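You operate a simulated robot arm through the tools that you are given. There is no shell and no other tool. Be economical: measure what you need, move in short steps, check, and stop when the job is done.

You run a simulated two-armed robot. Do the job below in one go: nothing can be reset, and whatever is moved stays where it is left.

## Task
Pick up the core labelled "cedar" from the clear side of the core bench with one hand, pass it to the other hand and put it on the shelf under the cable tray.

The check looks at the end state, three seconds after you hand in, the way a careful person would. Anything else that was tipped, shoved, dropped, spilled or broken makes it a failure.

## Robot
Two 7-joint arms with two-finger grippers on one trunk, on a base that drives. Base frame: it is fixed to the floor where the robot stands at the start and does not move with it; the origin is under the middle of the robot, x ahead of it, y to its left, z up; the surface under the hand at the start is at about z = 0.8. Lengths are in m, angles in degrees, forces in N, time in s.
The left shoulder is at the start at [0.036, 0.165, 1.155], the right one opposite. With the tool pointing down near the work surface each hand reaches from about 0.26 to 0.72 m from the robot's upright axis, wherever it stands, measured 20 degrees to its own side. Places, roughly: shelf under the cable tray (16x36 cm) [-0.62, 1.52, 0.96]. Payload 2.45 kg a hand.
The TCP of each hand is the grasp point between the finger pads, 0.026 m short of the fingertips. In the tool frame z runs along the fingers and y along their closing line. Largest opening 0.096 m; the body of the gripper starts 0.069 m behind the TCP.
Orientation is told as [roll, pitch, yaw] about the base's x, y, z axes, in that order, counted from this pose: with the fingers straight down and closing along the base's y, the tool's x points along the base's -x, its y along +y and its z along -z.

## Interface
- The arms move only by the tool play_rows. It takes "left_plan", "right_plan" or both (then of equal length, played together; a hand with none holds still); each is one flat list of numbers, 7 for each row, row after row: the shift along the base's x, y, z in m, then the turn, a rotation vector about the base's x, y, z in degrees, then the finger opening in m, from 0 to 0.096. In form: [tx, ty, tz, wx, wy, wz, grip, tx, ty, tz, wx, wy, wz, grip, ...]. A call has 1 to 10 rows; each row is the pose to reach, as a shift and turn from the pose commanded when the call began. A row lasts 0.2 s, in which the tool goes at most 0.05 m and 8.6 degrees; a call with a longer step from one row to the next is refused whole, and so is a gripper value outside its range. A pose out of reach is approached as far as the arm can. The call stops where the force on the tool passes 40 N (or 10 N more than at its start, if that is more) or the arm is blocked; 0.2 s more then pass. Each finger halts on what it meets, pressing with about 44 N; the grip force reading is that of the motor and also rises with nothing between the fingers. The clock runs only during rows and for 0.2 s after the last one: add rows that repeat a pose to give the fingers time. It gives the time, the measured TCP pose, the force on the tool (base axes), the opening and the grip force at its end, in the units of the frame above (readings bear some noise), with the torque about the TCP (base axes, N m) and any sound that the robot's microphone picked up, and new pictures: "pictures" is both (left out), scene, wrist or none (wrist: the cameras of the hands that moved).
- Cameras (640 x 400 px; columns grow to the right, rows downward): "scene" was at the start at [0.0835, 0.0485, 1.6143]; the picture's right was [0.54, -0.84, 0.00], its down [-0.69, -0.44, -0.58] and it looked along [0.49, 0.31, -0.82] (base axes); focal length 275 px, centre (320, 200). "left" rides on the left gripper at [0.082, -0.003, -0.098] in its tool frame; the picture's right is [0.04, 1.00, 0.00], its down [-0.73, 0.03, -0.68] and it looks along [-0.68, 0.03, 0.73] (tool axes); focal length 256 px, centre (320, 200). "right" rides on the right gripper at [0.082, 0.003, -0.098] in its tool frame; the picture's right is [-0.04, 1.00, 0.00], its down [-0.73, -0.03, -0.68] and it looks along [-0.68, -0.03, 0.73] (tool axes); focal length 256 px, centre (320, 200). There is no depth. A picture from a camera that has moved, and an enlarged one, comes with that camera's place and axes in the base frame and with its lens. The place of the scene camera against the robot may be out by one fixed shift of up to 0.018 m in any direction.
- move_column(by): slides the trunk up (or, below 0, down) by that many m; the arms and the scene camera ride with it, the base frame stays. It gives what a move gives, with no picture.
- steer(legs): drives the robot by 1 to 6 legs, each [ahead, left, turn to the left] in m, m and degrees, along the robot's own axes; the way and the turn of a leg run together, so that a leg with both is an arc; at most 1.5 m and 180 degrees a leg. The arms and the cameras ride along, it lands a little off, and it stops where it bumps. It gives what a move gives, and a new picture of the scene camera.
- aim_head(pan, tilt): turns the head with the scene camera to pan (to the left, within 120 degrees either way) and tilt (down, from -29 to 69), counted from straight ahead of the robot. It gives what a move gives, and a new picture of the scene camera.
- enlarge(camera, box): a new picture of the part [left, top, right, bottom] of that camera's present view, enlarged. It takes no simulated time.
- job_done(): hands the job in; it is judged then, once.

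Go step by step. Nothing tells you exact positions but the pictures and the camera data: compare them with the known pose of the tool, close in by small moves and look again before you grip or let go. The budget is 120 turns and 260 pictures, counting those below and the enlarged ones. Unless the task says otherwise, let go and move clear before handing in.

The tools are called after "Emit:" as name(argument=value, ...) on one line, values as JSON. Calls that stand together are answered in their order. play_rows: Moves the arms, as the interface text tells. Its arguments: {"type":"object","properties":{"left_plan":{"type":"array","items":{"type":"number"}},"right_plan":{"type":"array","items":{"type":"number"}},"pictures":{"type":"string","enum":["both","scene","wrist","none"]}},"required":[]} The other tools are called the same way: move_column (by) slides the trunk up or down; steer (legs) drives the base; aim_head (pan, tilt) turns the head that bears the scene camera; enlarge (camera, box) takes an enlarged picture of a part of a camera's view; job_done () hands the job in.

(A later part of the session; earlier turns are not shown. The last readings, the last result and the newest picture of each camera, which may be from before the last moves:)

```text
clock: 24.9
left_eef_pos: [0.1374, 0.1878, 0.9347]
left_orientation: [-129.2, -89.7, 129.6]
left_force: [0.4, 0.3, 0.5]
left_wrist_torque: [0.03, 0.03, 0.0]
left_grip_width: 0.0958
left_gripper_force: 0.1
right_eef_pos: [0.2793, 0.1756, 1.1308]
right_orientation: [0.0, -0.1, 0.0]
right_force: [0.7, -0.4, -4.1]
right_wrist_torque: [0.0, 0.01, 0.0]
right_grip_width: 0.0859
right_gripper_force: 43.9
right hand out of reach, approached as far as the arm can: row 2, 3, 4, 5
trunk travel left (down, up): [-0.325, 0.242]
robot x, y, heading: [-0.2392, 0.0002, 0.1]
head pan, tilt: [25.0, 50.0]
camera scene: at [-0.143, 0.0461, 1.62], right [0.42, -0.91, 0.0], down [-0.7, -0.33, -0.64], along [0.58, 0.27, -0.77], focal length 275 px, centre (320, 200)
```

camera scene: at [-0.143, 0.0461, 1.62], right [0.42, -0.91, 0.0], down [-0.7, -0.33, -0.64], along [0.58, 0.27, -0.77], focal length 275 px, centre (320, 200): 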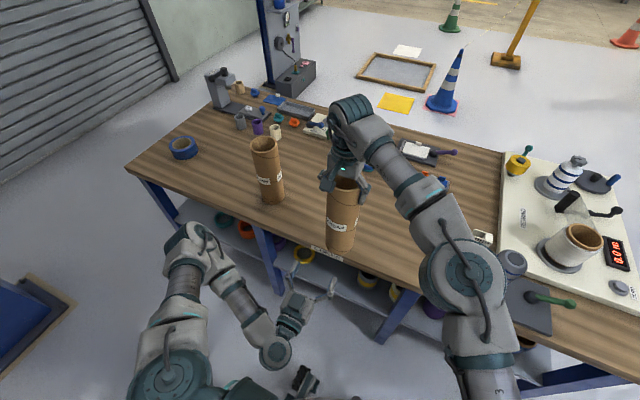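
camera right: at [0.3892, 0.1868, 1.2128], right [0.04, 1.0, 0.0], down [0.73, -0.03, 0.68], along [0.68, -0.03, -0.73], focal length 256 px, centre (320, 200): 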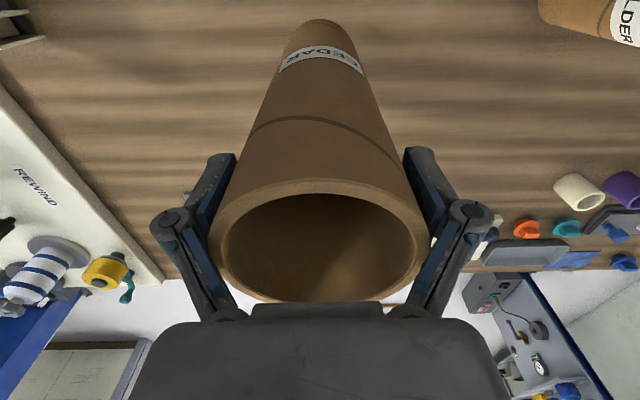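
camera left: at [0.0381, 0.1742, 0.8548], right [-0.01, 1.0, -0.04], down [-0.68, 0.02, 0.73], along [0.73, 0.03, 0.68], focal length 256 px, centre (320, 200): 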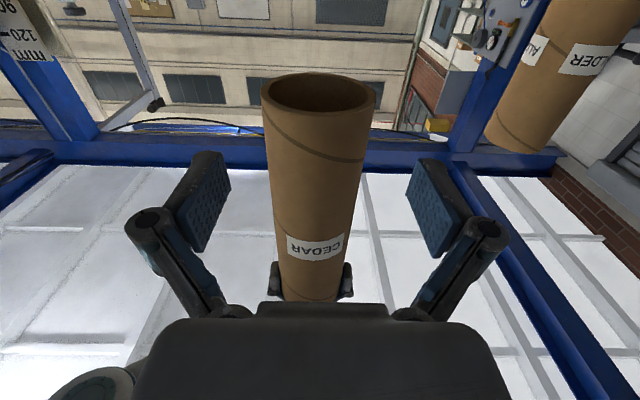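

The core is now at about (0.28, 0.176), with its bottom near z = 0.88. I'll bring the left hand to grasp height in front of it and look.

Emit:
play_rows(left_plan=[0.045, -0.005, -0.055, 0, 0, 0, 0.096, 0.065, -0.01, -0.055, 0, 0, 0, 0.096, 0.065, -0.01, -0.055, 0, 0, 0, 0.096, 0.065, -0.01, -0.055, 0, 0, 0, 0.096])

Emit:
enlarge(camera="left", box=[200, 20, 440, 260])

```text
refused: row 1 steps farther than a row can; nothing moved
```

```text
1.67 times, centred on (320, 140) of left
camera zoom: at [0.039, 0.1837, 0.8529], right [-0.01, 1.0, -0.04], down [-0.68, 0.03, 0.73], along [0.73, 0.03, 0.68], focal length 427 px, centre (320, 300)
```

zoom: 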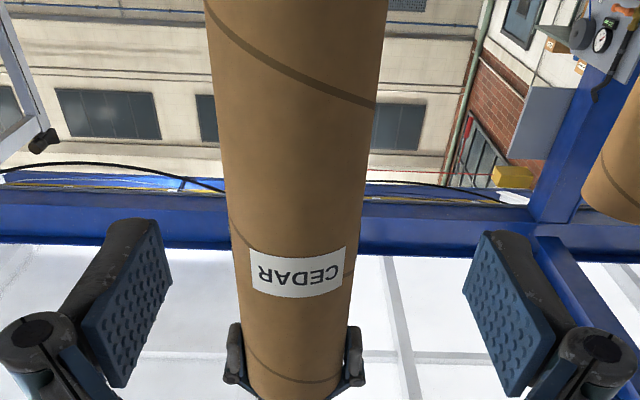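

Emit:
play_rows(left_plan=[0.03, -0.003, -0.02, 0, 0, 0, 0.096, 0.055, -0.007, -0.055, 0, 0, 0, 0.096, 0.065, -0.01, -0.055, 0, 0, 0, 0.096, 0.065, -0.01, -0.055, 0, 0, 0, 0.096, 0.065, -0.01, -0.055, 0, 0, 0, 0.096])

Emit:
enlarge(camera="left", box=[200, 20, 440, 260])

```text
clock: 26.1
left_eef_pos: [0.2009, 0.1726, 0.8811]
left_orientation: [-153.7, -89.9, 153.8]
left_force: [0.4, -1.0, 1.1]
left_wrist_torque: [0.01, -0.04, -0.01]
left_grip_width: 0.096
left_gripper_force: 0.0
right_eef_pos: [0.279, 0.1715, 1.1322]
right_orientation: [0.2, -0.2, -0.1]
right_force: [0.6, -1.5, -4.5]
right_wrist_torque: [0.02, 0.05, -0.01]
right_grip_width: 0.0853
right_gripper_force: 43.6
trunk travel left (down, up): [-0.325, 0.242]
robot x, y, heading: [-0.241, -0.0002, 0.1]
head pan, tilt: [25.0, 50.0]
camera scene: at [-0.144, 0.0447, 1.6201], right [0.42, -0.91, 0.0], down [-0.7, -0.33, -0.64], along [0.58, 0.27, -0.77], focal length 275 px, centre (320, 200)
camera left: at [0.1028, 0.1688, 0.7988], right [-0.01, 1.0, -0.04], down [-0.68, 0.03, 0.73], along [0.73, 0.03, 0.68], focal length 256 px, centre (320, 200)
```

scene: 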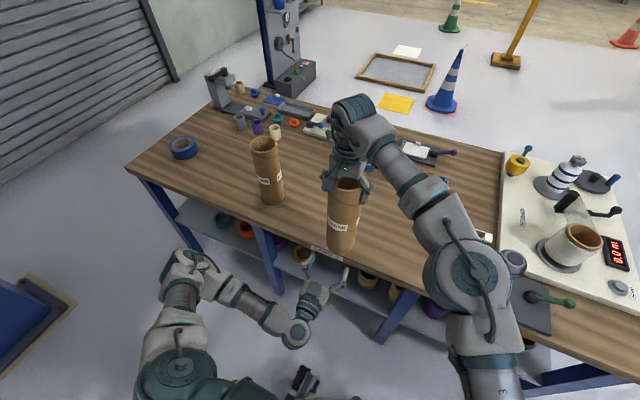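
left: 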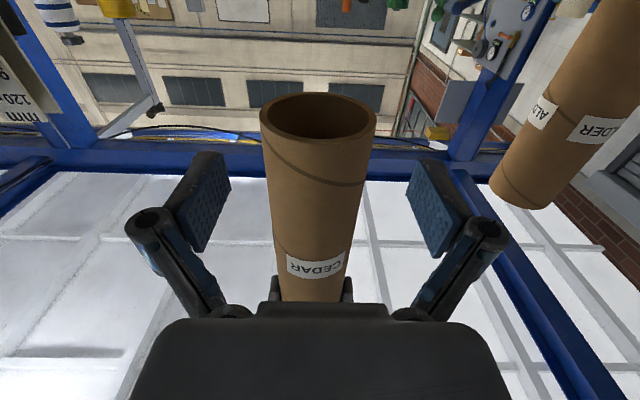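

```text
1.67 times, centred on (320, 140) of left
camera zoom: at [0.1028, 0.1688, 0.7988], right [-0.01, 1.0, -0.04], down [-0.68, 0.03, 0.73], along [0.73, 0.03, 0.68], focal length 427 px, centre (320, 300)
```

zoom: 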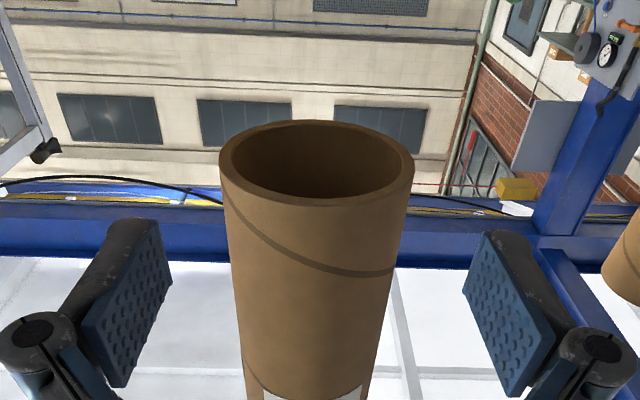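

The straight-ahead pose folds the left arm badly, dropping the hand to z = 0.88. I'll back off and use a grip tilted 45° downward instead, which suits this arm's natural posture.

Emit:
play_rows(left_plan=[-0.03, 0, 0.0, 0, 0, 0, 0.096, -0.06, 0, 0.02, 0, 8, 0, 0.096, -0.06, 0, 0.04, 0, 16, 0, 0.096, -0.06, 0, 0.05, 0, 24, 0, 0.096, -0.06, 0, 0.05, 0, 32, 0, 0.096, -0.06, 0, 0.05, 0, 40, 0, 0.096, -0.06, 0, 0.05, 0, 45, 0, 0.096, -0.06, 0, 0.05, 0, 45, 0, 0.096])

```text
clock: 27.9
left_eef_pos: [0.173, 0.1566, 0.9161]
left_orientation: [0.3, -45.1, 0.4]
left_force: [0.4, -0.1, 0.4]
left_wrist_torque: [0.02, -0.02, -0.02]
left_grip_width: 0.096
left_gripper_force: 0.1
left hand out of reach, approached as far as the arm can: row 3, 4, 5, 6, 7, 8
right_eef_pos: [0.2778, 0.1739, 1.131]
right_orientation: [0.1, -0.2, 0.0]
right_force: [-0.2, 0.1, -3.5]
right_wrist_torque: [-0.03, -0.02, -0.02]
right_grip_width: 0.0858
right_gripper_force: 44.5
trunk travel left (down, up): [-0.325, 0.242]
robot x, y, heading: [-0.2398, 0.0035, 0.1]
head pan, tilt: [25.0, 50.0]
camera scene: at [-0.1455, 0.0436, 1.6203], right [0.42, -0.91, 0.0], down [-0.7, -0.33, -0.64], along [0.58, 0.27, -0.77], focal length 275 px, centre (320, 200)
camera left: at [0.0456, 0.1524, 0.9274], right [-0.04, 1.0, -0.03], down [0.04, 0.03, 1.0], along [1.0, 0.04, -0.04], focal length 256 px, centre (320, 200)
```

scene: 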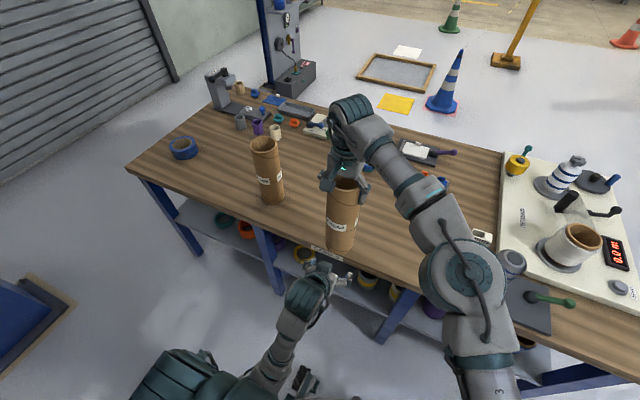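
left: 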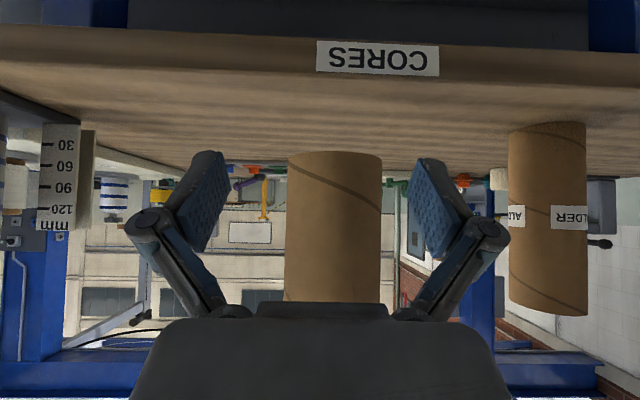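

With the 45° tilt the core is centred at y ≈ 0.1745 with its bottom at z ≈ 0.885. I'll set the left hand just in front of the core at z ≈ 0.95 and check the alignment.

Emit:
play_rows(left_plan=[0.0275, -0.0018, -0.025, 0, 0, 0, 0.096, 0.055, -0.0036, -0.05, 0, 0, 0, 0.096, 0.0825, -0.0055, -0.075, 0, 0, 0, 0.096, 0.0825, -0.0055, -0.075, 0, 0, 0, 0.096, 0.0825, -0.0055, -0.075, 0, 0, 0, 0.096])

Emit:
enlarge(camera="scene", box=[240, 160, 440, 320])

```text
clock: 29.1
left_eef_pos: [0.2544, 0.1342, 0.8427]
left_orientation: [0.6, -45.3, 0.2]
left_force: [0.4, -0.5, -0.9]
left_wrist_torque: [-0.04, -0.01, 0.0]
left_grip_width: 0.0962
left_gripper_force: 0.1
left hand out of reach, approached as far as the arm can: row 1, 2, 3, 4, 5
right_eef_pos: [0.279, 0.1719, 1.1323]
right_orientation: [0.2, -0.2, 0.0]
right_force: [-0.2, -0.1, -2.7]
right_wrist_torque: [0.0, -0.01, -0.01]
right_grip_width: 0.0858
right_gripper_force: 44.2
trunk travel left (down, up): [-0.325, 0.242]
robot x, y, heading: [-0.2396, 0.0007, 0.2]
head pan, tilt: [25.0, 50.0]
camera scene: at [-0.1447, 0.0413, 1.6202], right [0.42, -0.91, 0.0], down [-0.7, -0.33, -0.64], along [0.58, 0.27, -0.77], focal length 275 px, centre (320, 200)
camera left: at [0.1255, 0.1302, 0.8531], right [-0.04, 1.0, -0.02], down [0.03, 0.02, 1.0], along [1.0, 0.04, -0.03], focal length 256 px, centre (320, 200)
```

scene: 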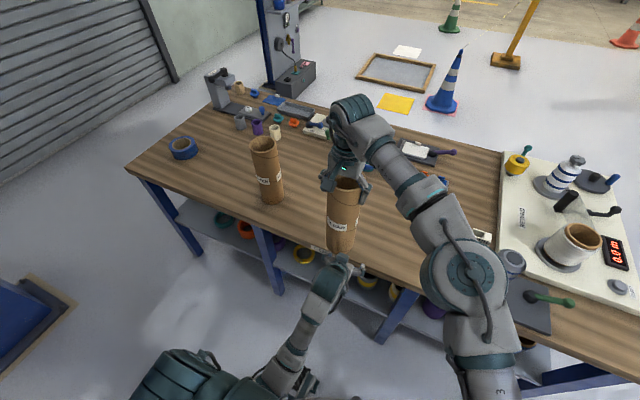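
left: 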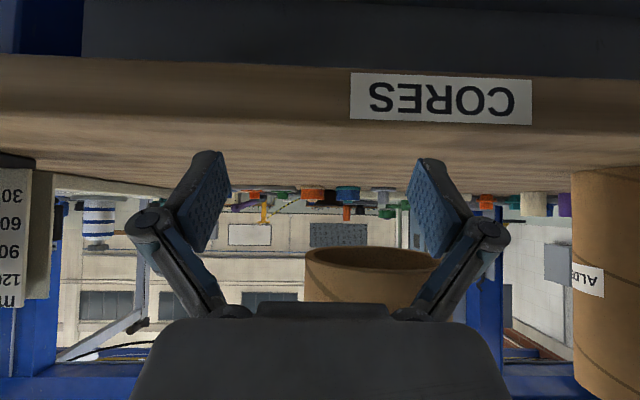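

```text
2.50 times, centred on (340, 240) of scene
camera zoom: at [-0.1447, 0.0413, 1.6202], right [0.42, -0.91, 0.0], down [-0.7, -0.33, -0.64], along [0.58, 0.27, -0.77], focal length 688 px, centre (270, 100)
```

zoom: 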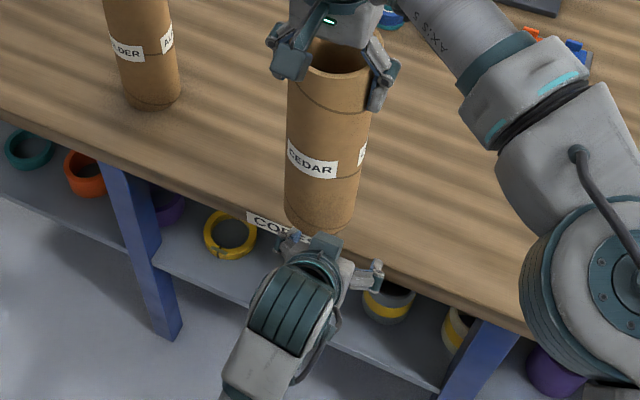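

The left arm has ended up stretched against a limit near the bench edge. I'll pull it straight back, then out to the left into its natural posture, and later bring the core to it with the right hand.

Emit:
play_rows(left_plan=[-0.04, 0.01, 0, 0, 0, 0, 0.096, -0.08, 0.03, 0, 0, 0, 0, 0.096, -0.1, 0.07, 0.01, 0, 0, 0, 0.096, -0.11, 0.115, 0.02, 0, 0, 0, 0.096, -0.11, 0.16, 0.03, 0, 0, 0, 0.096, -0.11, 0.2, 0.05, 0, 0, 0, 0.096, -0.11, 0.24, 0.08, 0, 0, 0, 0.096, -0.11, 0.27, 0.11, 0, 0, 0, 0.096, -0.11, 0.29, 0.14, 0, 0, 0, 0.096, -0.11, 0.3, 0.17, 0, 0, 0, 0.096])

```text
clock: 31.3
left_eef_pos: [0.194, 0.1939, 0.955]
left_orientation: [3.9, -46.1, 2.7]
left_force: [-0.3, -0.3, 0.4]
left_wrist_torque: [0.01, -0.02, 0.01]
left_grip_width: 0.0961
left_gripper_force: 0.2
left hand out of reach, approached as far as the arm can: row 2, 3, 4, 5, 6, 7, 8, 9, 10
right_eef_pos: [0.2808, 0.1712, 1.1317]
right_orientation: [0.2, -0.1, 0.0]
right_force: [1.0, 0.5, -3.2]
right_wrist_torque: [0.0, -0.01, 0.0]
right_grip_width: 0.0855
right_gripper_force: 43.6
trunk travel left (down, up): [-0.325, 0.242]
robot x, y, heading: [-0.2392, 0.0004, -0.1]
head pan, tilt: [25.0, 50.0]
camera scene: at [-0.1423, 0.0421, 1.6201], right [0.42, -0.91, 0.0], down [-0.7, -0.33, -0.64], along [0.58, 0.27, -0.77], focal length 275 px, centre (320, 200)
camera left: at [0.0667, 0.1778, 0.9638], right [-0.13, 0.99, 0.02], down [0.02, -0.02, 1.0], along [0.99, 0.13, -0.02], focal length 256 px, centre (320, 200)
```

scene: 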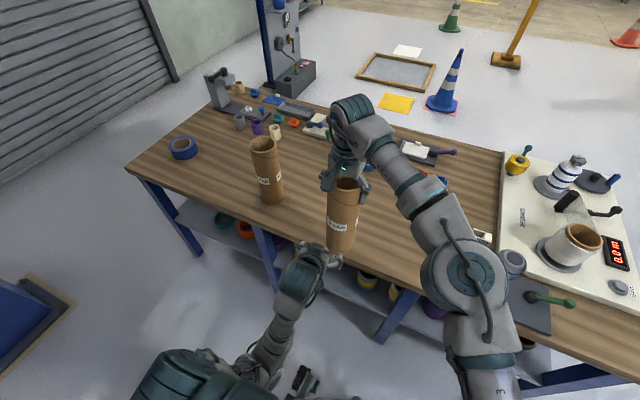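
left: 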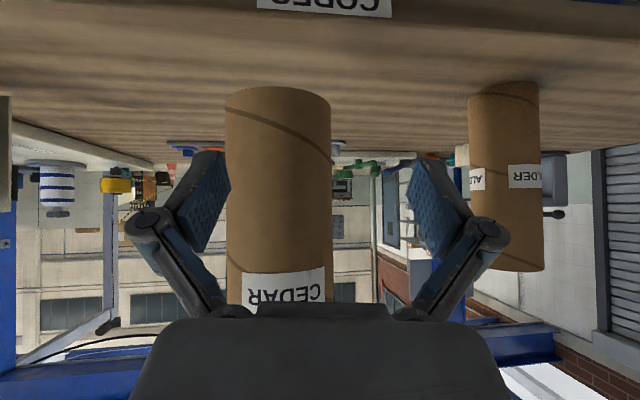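

The left arm is partly stuck against a joint limit. I'll turn the hand back toward tool-down while pulling left, so the arm returns to its starting posture.

Emit:
play_rows(left_plan=[0, 0, 0, 0, 8, 0, 0.096, 0, 0, 0, 0, 16, 0, 0.096, 0, 0, 0, 0, 24, 0, 0.096, 0, 0, 0, 0, 32, 0, 0.096])

```text
clock: 32.3
left_eef_pos: [0.2423, 0.153, 0.8202]
left_orientation: [6.0, -15.0, 2.7]
left_force: [-3.3, -0.6, 1.0]
left_wrist_torque: [0.08, -0.36, 0.0]
left_grip_width: 0.0956
left_gripper_force: 0.1
left hand out of reach, approached as far as the arm can: row 1, 2, 3, 4
right_eef_pos: [0.2799, 0.1704, 1.1307]
right_orientation: [0.2, -0.2, 0.0]
right_force: [2.8, 0.9, -4.7]
right_wrist_torque: [0.14, -0.73, 0.02]
right_grip_width: 0.0858
right_gripper_force: 36.8
trunk travel left (down, up): [-0.325, 0.242]
robot x, y, heading: [-0.2378, -0.0008, -0.0]
head pan, tilt: [25.0, 50.0]
camera scene: at [-0.1417, 0.0401, 1.62], right [0.42, -0.91, 0.0], down [-0.7, -0.32, -0.64], along [0.58, 0.27, -0.77], focal length 275 px, centre (320, 200)
camera left: at [0.1387, 0.1358, 0.893], right [-0.11, 0.99, 0.09], down [0.54, -0.02, 0.84], along [0.84, 0.15, -0.53], focal length 256 px, centre (320, 200)
```

scene: 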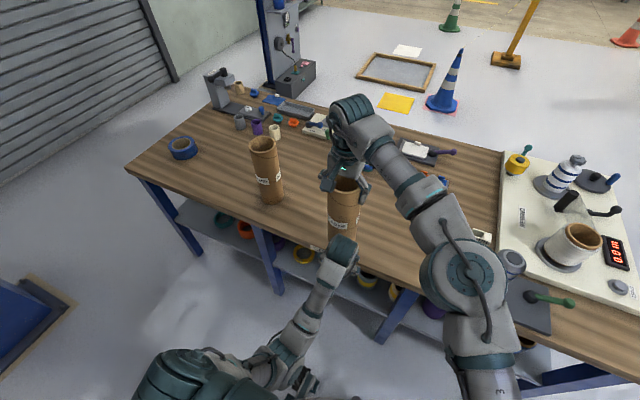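
left: 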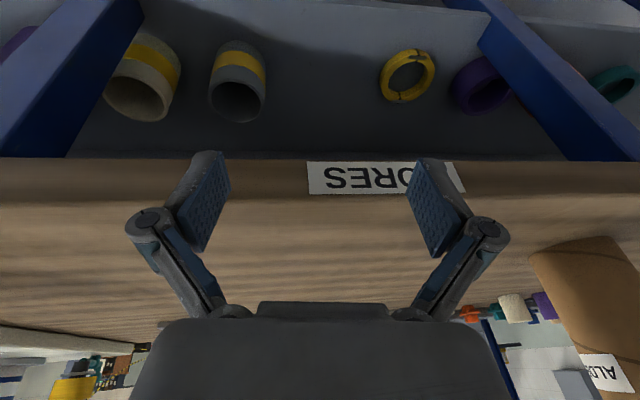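

The left palm is lightly touching the core. I'll slide the core sideways to the right and up with the right hand to separate them.

Emit:
play_rows(right_plan=[-0.005, -0.03, 0.0, 0, 0, 0, 0.07, -0.015, -0.06, 0.02, 0, 0, 0, 0.07, -0.03, -0.09, 0.04, 0, 0, 0, 0.07, -0.04, -0.12, 0.06, 0, 0, 0, 0.07, -0.04, -0.14, 0.08, 0, 0, 0, 0.07, -0.04, -0.14, 0.08, 0, 0, 0, 0.07])

```text
clock: 33.7
left_eef_pos: [0.2413, 0.1528, 0.8212]
left_orientation: [6.0, -15.1, 2.8]
left_force: [-0.1, -0.2, 0.5]
left_wrist_torque: [-0.01, 0.01, 0.02]
left_grip_width: 0.0959
left_gripper_force: 0.1
right_eef_pos: [0.2377, 0.0287, 1.2118]
right_orientation: [0.3, -0.2, 0.0]
right_force: [0.6, 0.3, -3.8]
right_wrist_torque: [-0.01, 0.1, 0.0]
right_grip_width: 0.0853
right_gripper_force: 44.3
trunk travel left (down, up): [-0.325, 0.242]
robot x, y, heading: [-0.2385, -0.0014, -0.2]
head pan, tilt: [25.0, 50.0]
camera scene: at [-0.1439, 0.0383, 1.6202], right [0.42, -0.91, 0.0], down [-0.7, -0.32, -0.64], along [0.58, 0.27, -0.77], focal length 275 px, centre (320, 200)
camera right: at [0.157, 0.0313, 1.3103], right [0.04, 1.0, 0.0], down [0.73, -0.03, 0.68], along [0.68, -0.02, -0.73], focal length 256 px, centre (320, 200)
```

scene: 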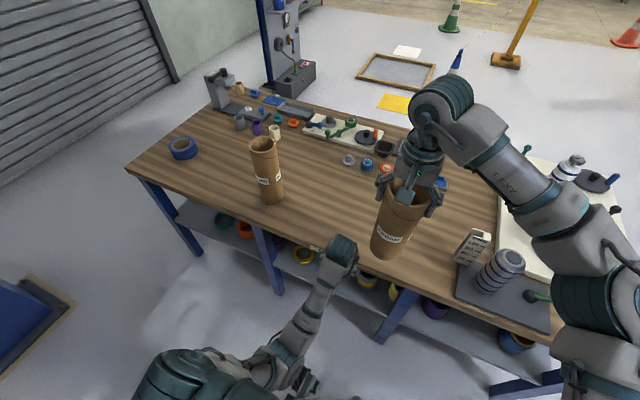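
right: 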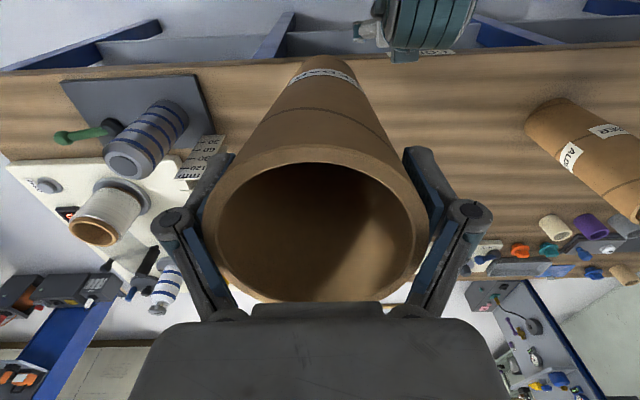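

They're separated, though the core has tilted slightly in the right grip. Both hands are now compact in front of the robot, so I'll turn left to face the shelf and do the hand-over in open floor space.

Emit:
steer(legs=[[-0.03, 0, 0], [0, 0, 90]])

Emit:
aim_head(pan=0, tilt=30)

```text
clock: 38.4
left_eef_pos: [-0.4297, 0.477, 0.8216]
left_orientation: [6.1, -15.1, 93.8]
left_force: [0.7, 0.1, -0.3]
left_wrist_torque: [-0.03, 0.03, 0.03]
left_grip_width: 0.0959
left_gripper_force: 0.1
right_eef_pos: [-0.3053, 0.4757, 1.2112]
right_orientation: [0.3, -0.2, 91.0]
right_force: [-1.1, -0.4, -3.5]
right_wrist_torque: [-0.11, -0.02, -0.01]
right_grip_width: 0.0853
right_gripper_force: 43.9
trunk travel left (down, up): [-0.325, 0.242]
robot x, y, heading: [-0.2701, -0.0003, 91.0]
head pan, tilt: [25.0, 50.0]
camera scene: at [-0.3012, 0.0975, 1.6203], right [0.9, 0.44, 0.0], down [0.34, -0.69, -0.64], along [-0.28, 0.57, -0.77], focal length 275 px, centre (320, 200)
```

scene: 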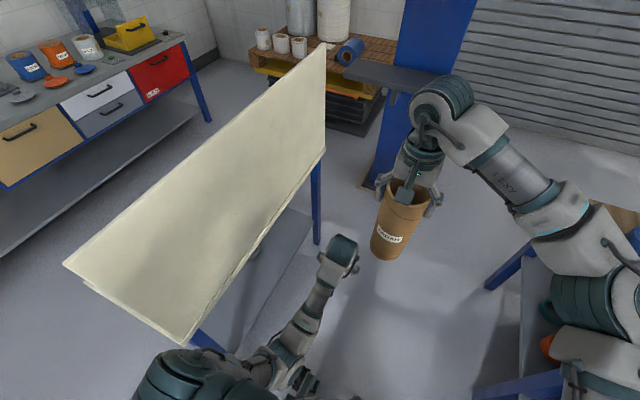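

```text
clock: 39.2
left_eef_pos: [-0.43, 0.4759, 0.8225]
left_orientation: [6.1, -15.3, 93.8]
left_force: [0.3, 0.2, 0.1]
left_wrist_torque: [0.01, 0.02, 0.03]
left_grip_width: 0.0958
left_gripper_force: 0.1
right_eef_pos: [-0.3055, 0.4728, 1.2121]
right_orientation: [0.3, -0.4, 91.1]
right_force: [-0.6, 0.2, -3.3]
right_wrist_torque: [-0.08, 0.0, -0.02]
right_grip_width: 0.0852
right_gripper_force: 44.5
trunk travel left (down, up): [-0.325, 0.242]
robot x, y, heading: [-0.2702, -0.0004, 91.1]
head pan, tilt: [0.0, 30.0]
camera scene: at [-0.2694, 0.1187, 1.6497], right [1.0, 0.02, 0.0], down [0.01, -0.5, -0.86], along [-0.02, 0.86, -0.5], focal length 275 px, centre (320, 200)
```

scene: 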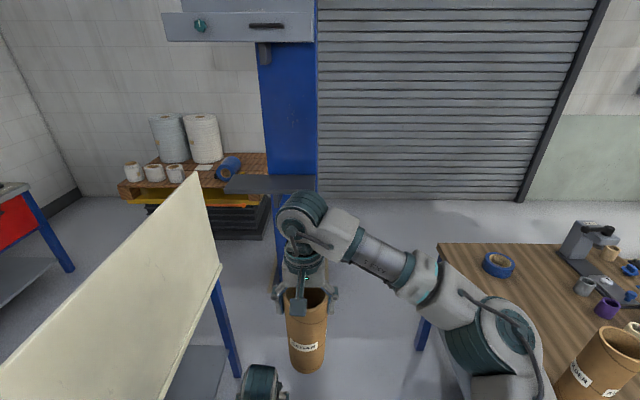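

I have open floor ahead now, and the shelf is directly in view. I'll send the left hand to an easy extended pose forward and left so that its elbow swings back out.

Emit:
play_rows(left_plan=[0.02, 0.03, -0.03, 0, 0, 0, 0.096, 0.04, 0.06, -0.06, 0, 0, 0, 0.096, 0.06, 0.09, -0.09, 0, 0, 0, 0.096, 0.08, 0.12, -0.12, 0, 0, 0, 0.096, 0.1, 0.15, -0.15, 0, 0, 0, 0.096, 0.12, 0.18, -0.17, 0, 0, 0, 0.096, 0.12, 0.21, -0.17, 0, 0, 0, 0.096, 0.1, 0.21, -0.14, 0, 0, 0, 0.096, 0.1, 0.21, -0.14, 0, 0, 0, 0.096])

```text
clock: 41.2
left_eef_pos: [-0.3354, 0.6595, 0.683]
left_orientation: [6.1, -15.3, 93.7]
left_force: [0.0, -1.1, 0.2]
left_wrist_torque: [0.01, 0.01, -0.04]
left_grip_width: 0.0959
left_gripper_force: 0.0
left hand out of reach, approached as far as the arm can: row 6, 7, 8, 9
right_eef_pos: [-0.3053, 0.4734, 1.2132]
right_orientation: [0.3, -0.4, 91.0]
right_force: [0.0, -0.3, -3.4]
right_wrist_torque: [-0.13, 0.02, -0.01]
right_grip_width: 0.0847
right_gripper_force: 44.3
trunk travel left (down, up): [-0.325, 0.242]
robot x, y, heading: [-0.2662, 0.0014, 91.0]
head pan, tilt: [0.0, 30.0]
camera scene: at [-0.2686, 0.1202, 1.6496], right [1.0, 0.02, 0.0], down [0.01, -0.5, -0.86], along [-0.01, 0.86, -0.5], focal length 275 px, centre (320, 200)
camera left: at [-0.3146, 0.5554, 0.7555], right [-0.99, -0.13, 0.09], down [0.01, 0.53, 0.85], along [-0.16, 0.84, -0.52], focal length 256 px, centre (320, 200)
```

scene: 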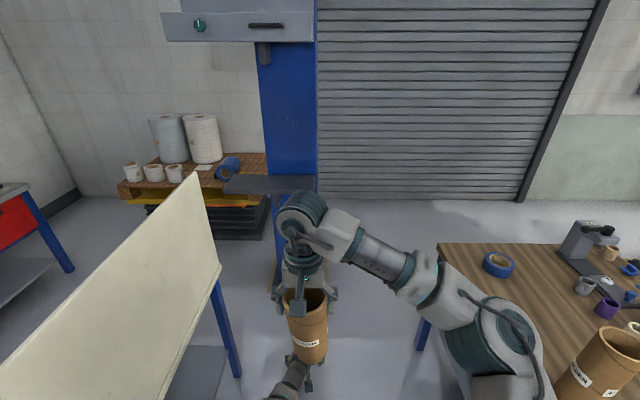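
left: 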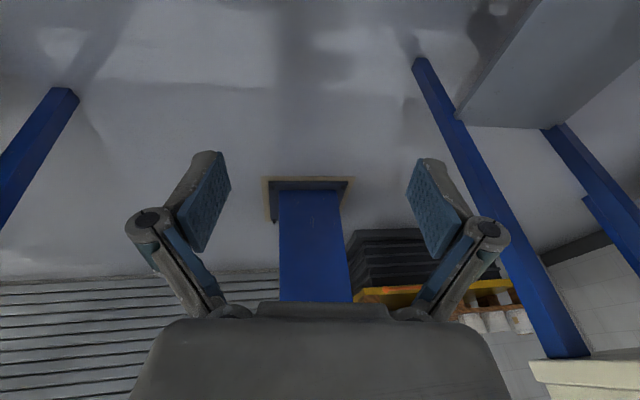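

It turns out each plan starts from the pose actually reached, so the arm is more capable than I thought. Next I'll turn the left hand horizontal, pointing ahead, at a low clear spot below the core.

Emit:
play_rows(left_plan=[-0.025, 0, 0.01, 8.3, -0.1, -0.8, 0.096, -0.05, -0.03, 0.03, 16.6, -0.2, -1.7, 0.096, -0.075, -0.06, 0.05, 24.9, -0.3, -2.5, 0.096, -0.1, -0.09, 0.07, 33.2, -0.4, -3.3, 0.096, -0.115, -0.125, 0.09, 41.5, -0.5, -4.2, 0.096, -0.125, -0.16, 0.11, 49.8, -0.6, -5, 0.096, -0.13, -0.195, 0.13, 58.1, -0.7, -5.8, 0.096, -0.13, -0.225, 0.15, 66.4, -0.8, -6.7, 0.096, -0.13, -0.26, 0.165, 74.7, -0.9, -7.5, 0.096, -0.13, -0.26, 0.165, 74.7, -0.9, -7.5, 0.096])

```text
clock: 43.4
left_eef_pos: [-0.4658, 0.3948, 0.8495]
left_orientation: [-72.2, -89.9, 163.1]
left_force: [0.2, -0.4, 0.2]
left_wrist_torque: [0.0, -0.01, 0.0]
left_grip_width: 0.0959
left_gripper_force: 0.1
right_eef_pos: [-0.3056, 0.4729, 1.2126]
right_orientation: [0.2, -0.4, 91.0]
right_force: [0.2, 0.2, -2.5]
right_wrist_torque: [-0.12, -0.04, -0.01]
right_grip_width: 0.0848
right_gripper_force: 44.3
trunk travel left (down, up): [-0.325, 0.242]
robot x, y, heading: [-0.2673, -0.0003, 91.1]
head pan, tilt: [0.0, 30.0]
camera scene: at [-0.271, 0.1177, 1.6497], right [1.0, 0.02, 0.0], down [0.01, -0.5, -0.86], along [-0.01, 0.86, -0.5], focal length 275 px, centre (320, 200)
camera left: at [-0.4615, 0.2972, 0.7685], right [-1.0, -0.02, -0.04], down [-0.02, -0.68, 0.73], along [-0.04, 0.73, 0.68], focal length 256 px, centre (320, 200)
```

scene: 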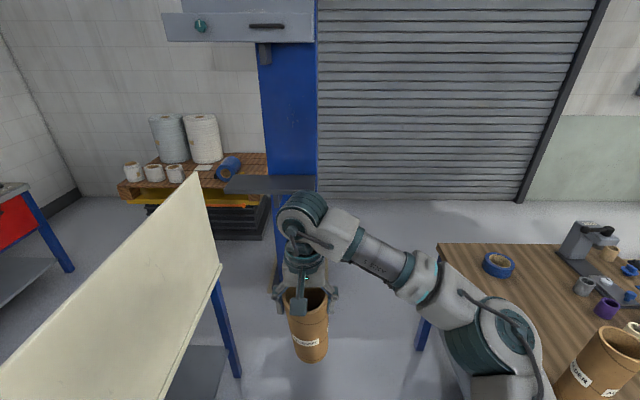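
left: 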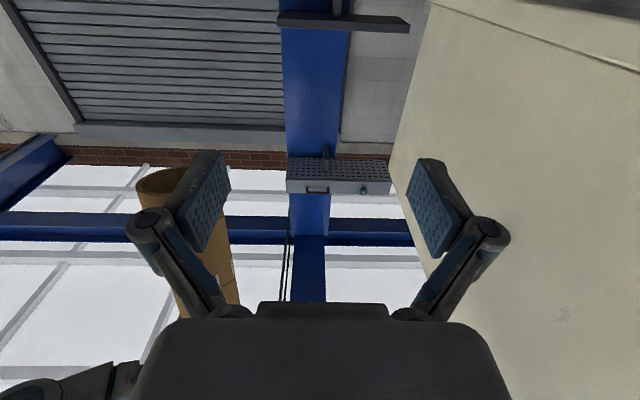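

The left hand is horizontal and free at (-0.47, 0.395, 0.85). I'll bring the core in front of it with the right hand.

Emit:
play_rows(right_plan=[0, 0.035, 0, 0, 0, 0, 0.07, 0, 0.07, -0.02, 0, 0, 0, 0.07, -0.035, 0.075, -0.05, 0, 0, 0, 0.07, -0.07, 0.075, -0.085, 0, 0, 0, 0.07, -0.1, 0.075, -0.12, 0, 0, 0, 0.07, -0.125, 0.075, -0.15, 0, 0, 0, 0.07, -0.125, 0.075, -0.15, 0, 0, 0, 0.07])

Emit:
enlarge(camera="left", box=[160, 50, 480, 250])

```text
clock: 45.0
left_eef_pos: [-0.467, 0.3942, 0.8507]
left_orientation: [-69.7, -89.9, 160.9]
left_force: [-0.8, 0.2, 0.3]
left_wrist_torque: [0.03, 0.0, 0.06]
left_grip_width: 0.0958
left_gripper_force: 0.0
right_eef_pos: [-0.4311, 0.5471, 1.0618]
right_orientation: [0.2, -0.5, 91.0]
right_force: [0.8, -0.8, -3.1]
right_wrist_torque: [-0.13, 0.01, -0.02]
right_grip_width: 0.0848
right_gripper_force: 43.9
trunk travel left (down, up): [-0.325, 0.242]
robot x, y, heading: [-0.2702, -0.0002, 90.9]
head pan, tilt: [0.0, 30.0]
camera scene: at [-0.2733, 0.1173, 1.6498], right [1.0, 0.02, 0.0], down [0.01, -0.5, -0.86], along [-0.01, 0.86, -0.5], focal length 275 px, centre (320, 200)
camera right: at [-0.4323, 0.465, 1.161], right [-1.0, 0.02, 0.0], down [0.02, 0.73, 0.68], along [0.01, 0.68, -0.73], focal length 256 px, centre (320, 200)
```

scene: 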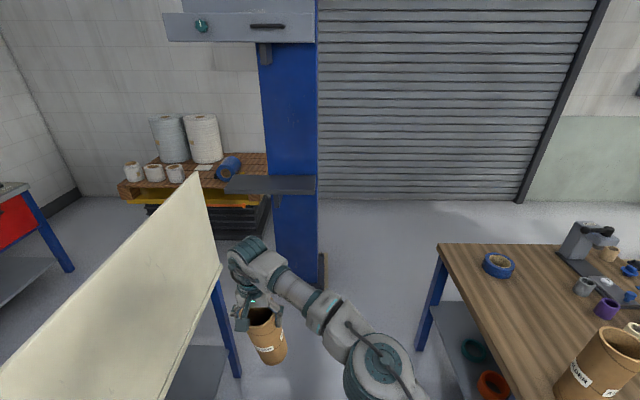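
right: 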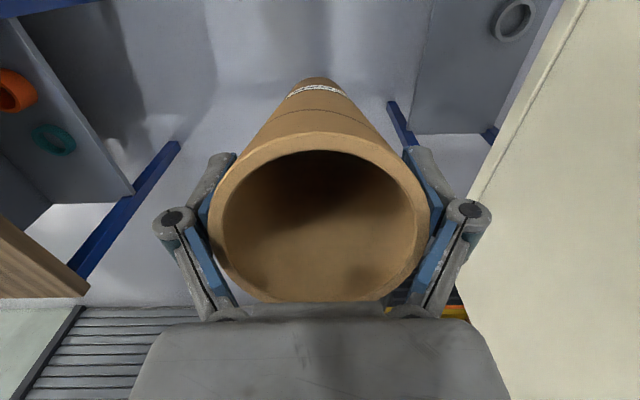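

```text
2.00 times, centred on (320, 150) of left
camera zoom: at [-0.4613, 0.2972, 0.7688], right [-1.0, -0.02, -0.04], down [-0.02, -0.68, 0.73], along [-0.04, 0.73, 0.68], focal length 512 px, centre (320, 300)
```

zoom: 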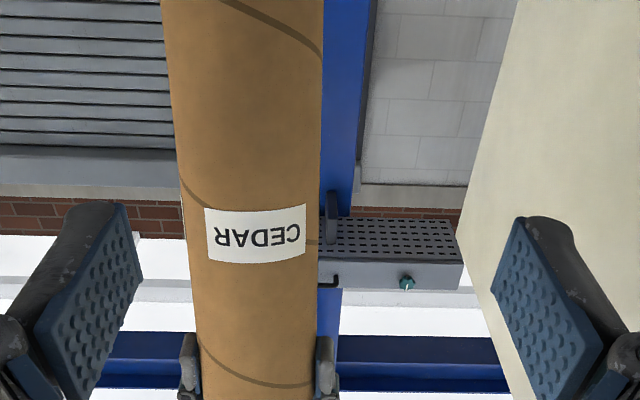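

The core leans about 11° in the right grip with its bottom forward. I'll tilt the right hand by that amount to bring the core upright before the hand-over.

Emit:
play_rows(right_plan=[0, 0, 0, -4, 0, 0, 0.07, 0, 0, 0, -8, 0, 0, 0.07, 0, 0, 0, -11.3, 0, 0, 0.07, 0, 0, 0, -11.3, 0, 0, 0.07])

Emit:
enlarge(camera="left", box=[160, 0, 480, 250])

Emit:
enlarge(camera="scene", box=[200, 220, 360, 380])

```text
clock: 46.0
left_eef_pos: [-0.4665, 0.3955, 0.8495]
left_orientation: [-73.0, -89.8, 163.8]
left_force: [0.4, -0.8, -0.7]
left_wrist_torque: [-0.01, -0.03, 0.02]
left_grip_width: 0.096
left_gripper_force: 0.0
right_eef_pos: [-0.4115, 0.5352, 1.0609]
right_orientation: [0.5, 10.9, 91.0]
right_force: [-0.5, 0.4, -3.7]
right_wrist_torque: [-0.07, 0.01, 0.02]
right_grip_width: 0.0848
right_gripper_force: 44.4
right hand out of reach, approached as far as the arm can: row 1, 2, 3, 4
trunk travel left (down, up): [-0.325, 0.242]
robot x, y, heading: [-0.2707, 0.0, 91.2]
head pan, tilt: [0.0, 30.0]
camera scene: at [-0.2737, 0.1172, 1.6498], right [1.0, 0.02, 0.0], down [0.01, -0.5, -0.86], along [-0.01, 0.86, -0.5], focal length 275 px, centre (320, 200)
camera right: at [-0.413, 0.4735, 1.1729], right [-1.0, 0.02, 0.0], down [0.02, 0.85, 0.53], along [0.01, 0.53, -0.85], focal length 256 px, centre (320, 200)
```

scene: 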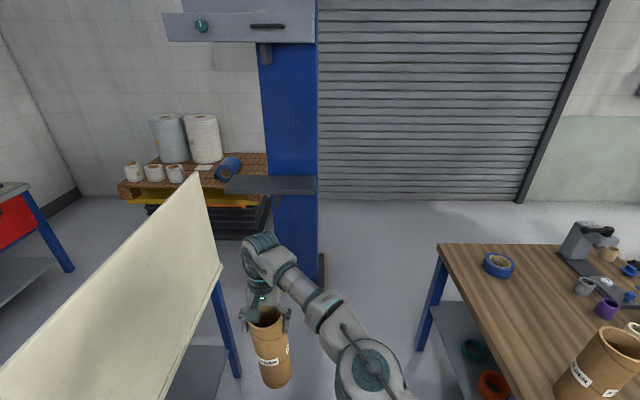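
right: 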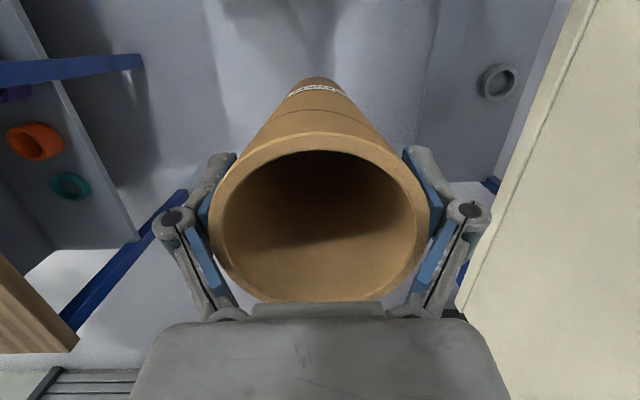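

```text
1.60 times, centred on (320, 125) of left
camera zoom: at [-0.4623, 0.2971, 0.7686], right [-1.0, -0.02, -0.04], down [-0.02, -0.68, 0.73], along [-0.04, 0.73, 0.68], focal length 410 px, centre (320, 320)
```

zoom: 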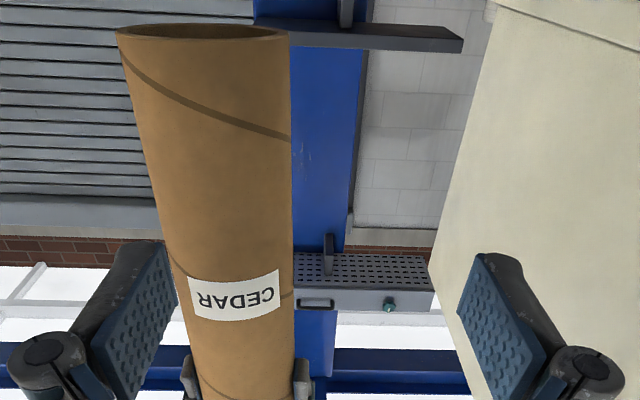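

```text
2.50 times, centred on (280, 300) of scene
camera zoom: at [-0.2737, 0.1172, 1.6498], right [1.0, 0.02, 0.0], down [0.01, -0.5, -0.86], along [-0.01, 0.86, -0.5], focal length 688 px, centre (420, -50)
```

zoom: 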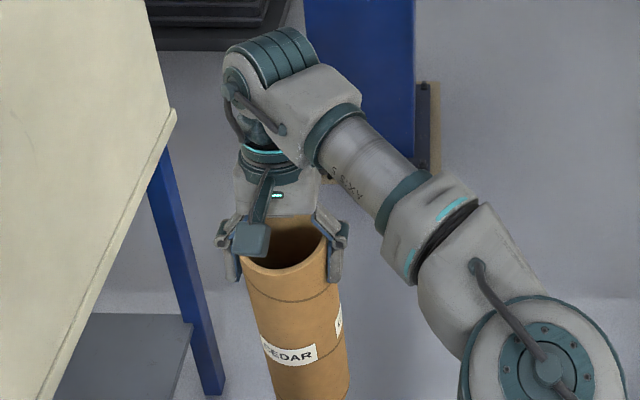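

The core is nearly upright now, with its axis near x = -0.41, y = 0.54. I'll line up the left hand in front of it at z ≈ 0.915.

Emit:
play_rows(left_plan=[0.02, 0.005, 0.02, 0, 0, 0, 0.096, 0.04, 0.01, 0.045, 0, 0, 0, 0.096, 0.056, 0.02, 0.065, 0, 0, 0, 0.096, 0.056, 0.02, 0.065, 0, 0, 0, 0.096], pictures="wrist")

Emit:
enlarge(camera="left", box=[160, 0, 480, 250])

```text
clock: 47.0
left_eef_pos: [-0.4112, 0.4158, 0.9153]
left_orientation: [-80.8, -89.9, 171.8]
left_force: [-0.3, -0.2, -0.2]
left_wrist_torque: [0.01, -0.01, 0.02]
left_grip_width: 0.096
left_gripper_force: 0.1
right_eef_pos: [-0.412, 0.5359, 1.0603]
right_orientation: [0.5, 10.8, 91.1]
right_force: [0.1, -0.9, -3.6]
right_wrist_torque: [-0.06, -0.03, 0.0]
right_grip_width: 0.0849
right_gripper_force: 43.8
trunk travel left (down, up): [-0.325, 0.242]
robot x, y, heading: [-0.2682, 0.0009, 91.2]
head pan, tilt: [0.0, 30.0]
camera left: at [-0.4059, 0.3174, 0.8339], right [-1.0, -0.02, -0.04], down [-0.02, -0.68, 0.73], along [-0.04, 0.73, 0.68], focal length 256 px, centre (320, 200)
```

left: 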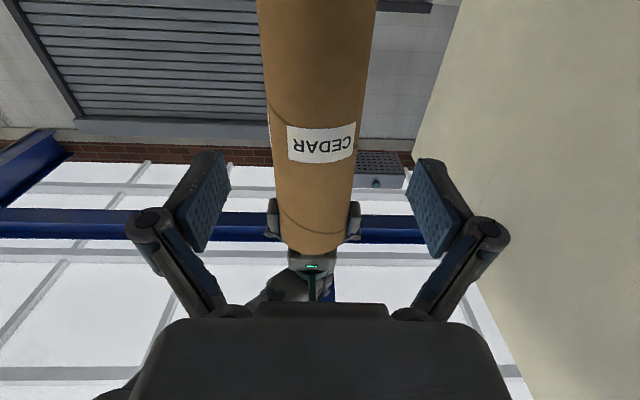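

```text
1.60 times, centred on (320, 125) of left
camera zoom: at [-0.4059, 0.3174, 0.8339], right [-1.0, -0.02, -0.04], down [-0.02, -0.68, 0.73], along [-0.04, 0.73, 0.68], focal length 410 px, centre (320, 320)
```

zoom: 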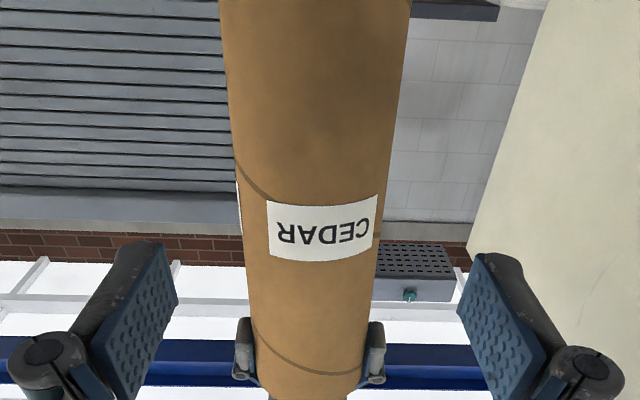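

The alignment is within about 4 mm. I'll correct that and move in until the fingertips are level with the core's near face.

Emit:
play_rows(left_plan=[0.0035, 0.02, 0, 0, 0, 0, 0.096, 0.0035, 0.06, 0, 0, 0, 0, 0.096, 0.0035, 0.06, 0, 0, 0, 0, 0.096], pictures="wrist")

Emit:
enlarge(camera="left", box=[160, 0, 480, 250])

```text
clock: 47.8
left_eef_pos: [-0.4058, 0.4739, 0.9158]
left_orientation: [-91.8, -89.8, -177.3]
left_force: [0.2, -0.2, 1.3]
left_wrist_torque: [-0.03, -0.01, -0.02]
left_grip_width: 0.0961
left_gripper_force: 0.0
right_eef_pos: [-0.4119, 0.5351, 1.0615]
right_orientation: [0.5, 10.8, 91.0]
right_force: [-0.4, -0.4, -3.1]
right_wrist_torque: [-0.04, -0.03, -0.05]
right_grip_width: 0.0849
right_gripper_force: 43.6
trunk travel left (down, up): [-0.325, 0.242]
robot x, y, heading: [-0.2659, -0.0027, 90.7]
head pan, tilt: [0.0, 30.0]
camera left: at [-0.4013, 0.3773, 0.8342], right [-1.0, -0.02, -0.04], down [-0.02, -0.68, 0.73], along [-0.04, 0.73, 0.68], focal length 256 px, centre (320, 200)
```

left: 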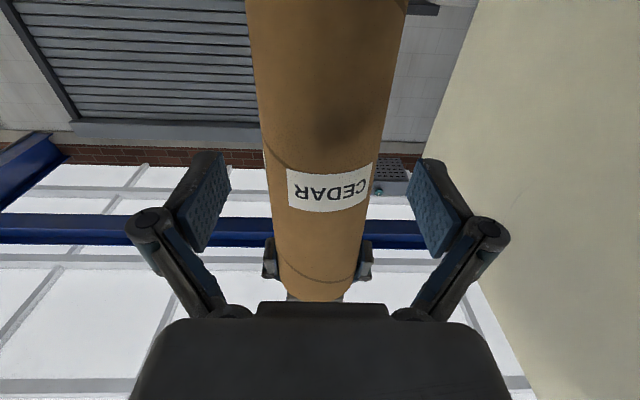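

```text
1.60 times, centred on (320, 125) of left
camera zoom: at [-0.4013, 0.3773, 0.8342], right [-1.0, -0.02, -0.04], down [-0.02, -0.68, 0.73], along [-0.04, 0.73, 0.68], focal length 410 px, centre (320, 320)
```

zoom: 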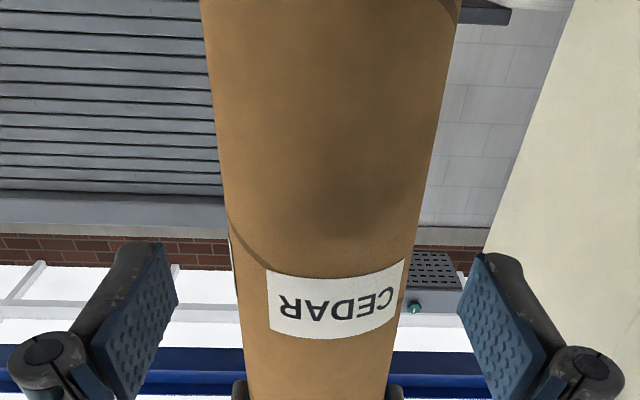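

Centred to about 2 mm. I'll advance the rest of the way around the core.

Emit:
play_rows(left_plan=[-0.002, 0.02, 0, 0, 0, 0, 0.096, -0.002, 0.04, 0, 0, 0, 0, 0.096, -0.002, 0.06, 0, 0, 0, 0, 0.096, -0.002, 0.06, 0, 0, 0, 0, 0.096])

Emit:
enlarge(camera="left", box=[160, 0, 480, 250])

```text
clock: 48.8
left_eef_pos: [-0.4086, 0.535, 0.9144]
left_orientation: [-83.5, -89.8, 174.3]
left_force: [0.6, -0.2, -0.5]
left_wrist_torque: [-0.01, -0.02, 0.01]
left_grip_width: 0.0959
left_gripper_force: 0.0
right_eef_pos: [-0.4121, 0.5356, 1.0598]
right_orientation: [0.5, 10.7, 90.9]
right_force: [-1.1, -0.3, -3.0]
right_wrist_torque: [-0.05, -0.01, -0.01]
right_grip_width: 0.085
right_gripper_force: 44.1
trunk travel left (down, up): [-0.325, 0.242]
robot x, y, heading: [-0.2704, 0.0018, 91.0]
head pan, tilt: [0.0, 30.0]
camera scene: at [-0.2723, 0.1183, 1.6497], right [1.0, 0.02, 0.0], down [0.01, -0.5, -0.86], along [-0.01, 0.86, -0.5], focal length 275 px, centre (320, 200)
camera left: at [-0.4039, 0.4379, 0.8333], right [-1.0, -0.02, -0.04], down [-0.02, -0.68, 0.73], along [-0.04, 0.73, 0.68], focal length 256 px, centre (320, 200)
```

scene: 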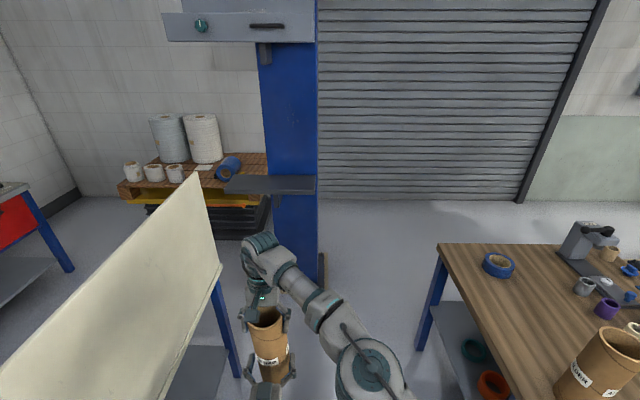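
left: 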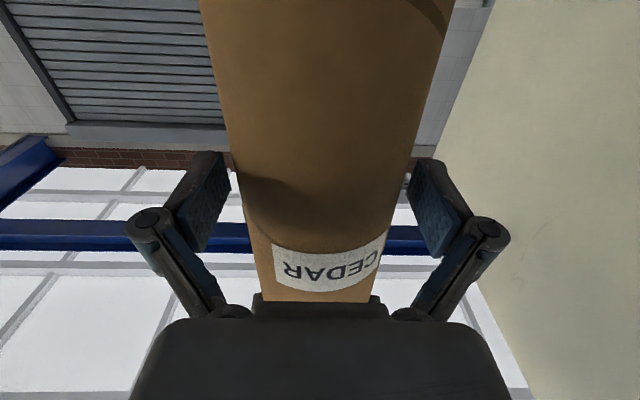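

```text
1.60 times, centred on (320, 125) of left
camera zoom: at [-0.4039, 0.4379, 0.8333], right [-1.0, -0.02, -0.04], down [-0.02, -0.68, 0.73], along [-0.04, 0.73, 0.68], focal length 410 px, centre (320, 320)
```

zoom: 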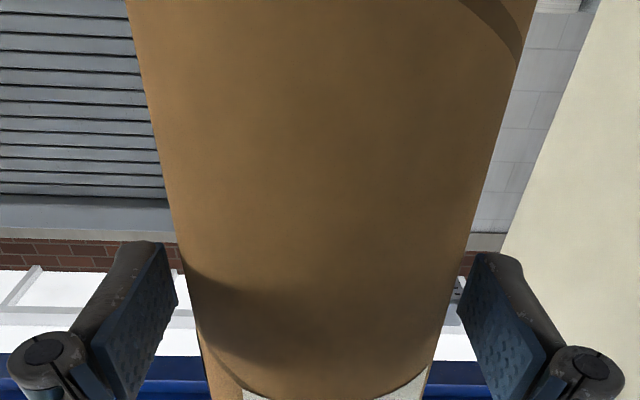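

The core is centred between the left pads, so I'll close the left hand on it.

Emit:
play_rows(left_plan=[0, 0, 0, 0, 0, 0, 0.08, 0, 0, 0, 0, 0, 0, 0.07, 0, 0, 0, 0, 0, 0, 0.07, 0, 0, 0, 0, 0, 0, 0.07], pictures="none")

```text
clock: 49.8
left_eef_pos: [-0.4085, 0.535, 0.9145]
left_orientation: [-74.5, -89.8, 165.5]
left_force: [-4.5, -5.9, 0.0]
left_wrist_torque: [0.35, -0.51, 0.03]
left_grip_width: 0.0836
left_gripper_force: 43.8
right_eef_pos: [-0.411, 0.5375, 1.0608]
right_orientation: [0.5, 10.8, 90.9]
right_force: [4.7, 5.7, -3.7]
right_wrist_torque: [0.49, -0.09, -0.04]
right_grip_width: 0.0847
right_gripper_force: 44.3
trunk travel left (down, up): [-0.325, 0.242]
robot x, y, heading: [-0.267, 0.0039, 91.2]
head pan, tilt: [0.0, 30.0]
```

Both hands hold the core, with the left at 44 N. I'll open the right hand and lift it clear.

Emit:
play_rows(right_plan=[0, 0, 0, 0, 0, 0, 0.096, 0, 0, 0, 0, 0, 0, 0.096, 0, 0, 0, 0, 0, 0, 0.096], pictures="both")

```text
clock: 50.6
left_eef_pos: [-0.4073, 0.5359, 0.9146]
left_orientation: [-66.8, -89.8, 157.7]
left_force: [0.2, 0.7, -0.3]
left_wrist_torque: [-0.06, 0.0, 0.0]
left_grip_width: 0.0834
left_gripper_force: 43.4
right_eef_pos: [-0.411, 0.537, 1.0619]
right_orientation: [0.5, 10.8, 91.0]
right_force: [-0.7, -0.4, -0.6]
right_wrist_torque: [-0.02, -0.02, -0.03]
right_grip_width: 0.096
right_gripper_force: 0.1
trunk travel left (down, up): [-0.325, 0.242]
robot x, y, heading: [-0.2651, 0.0024, 91.2]
head pan, tilt: [0.0, 30.0]
camera scene: at [-0.2724, 0.1187, 1.6497], right [1.0, 0.02, 0.0], down [0.01, -0.5, -0.86], along [-0.01, 0.86, -0.5], focal length 275 px, centre (320, 200)
camera right: at [-0.4126, 0.4741, 1.173], right [-1.0, 0.02, 0.0], down [0.02, 0.85, 0.53], along [0.01, 0.53, -0.85], focal length 256 px, centre (320, 200)
```

scene: 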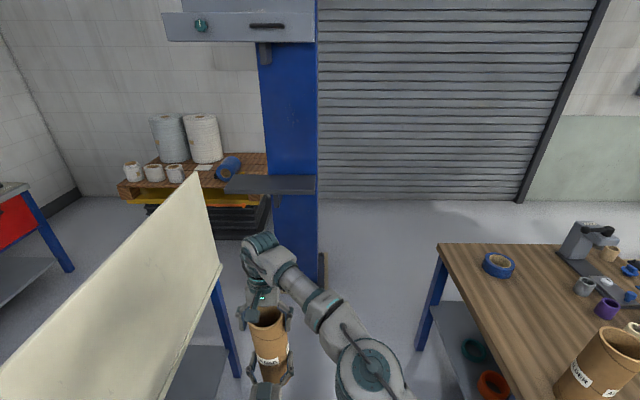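
right: 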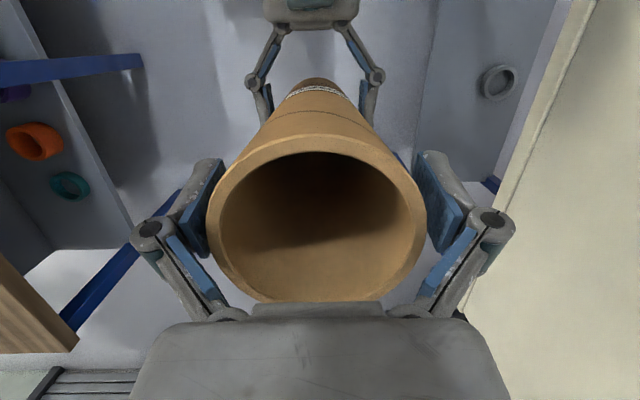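

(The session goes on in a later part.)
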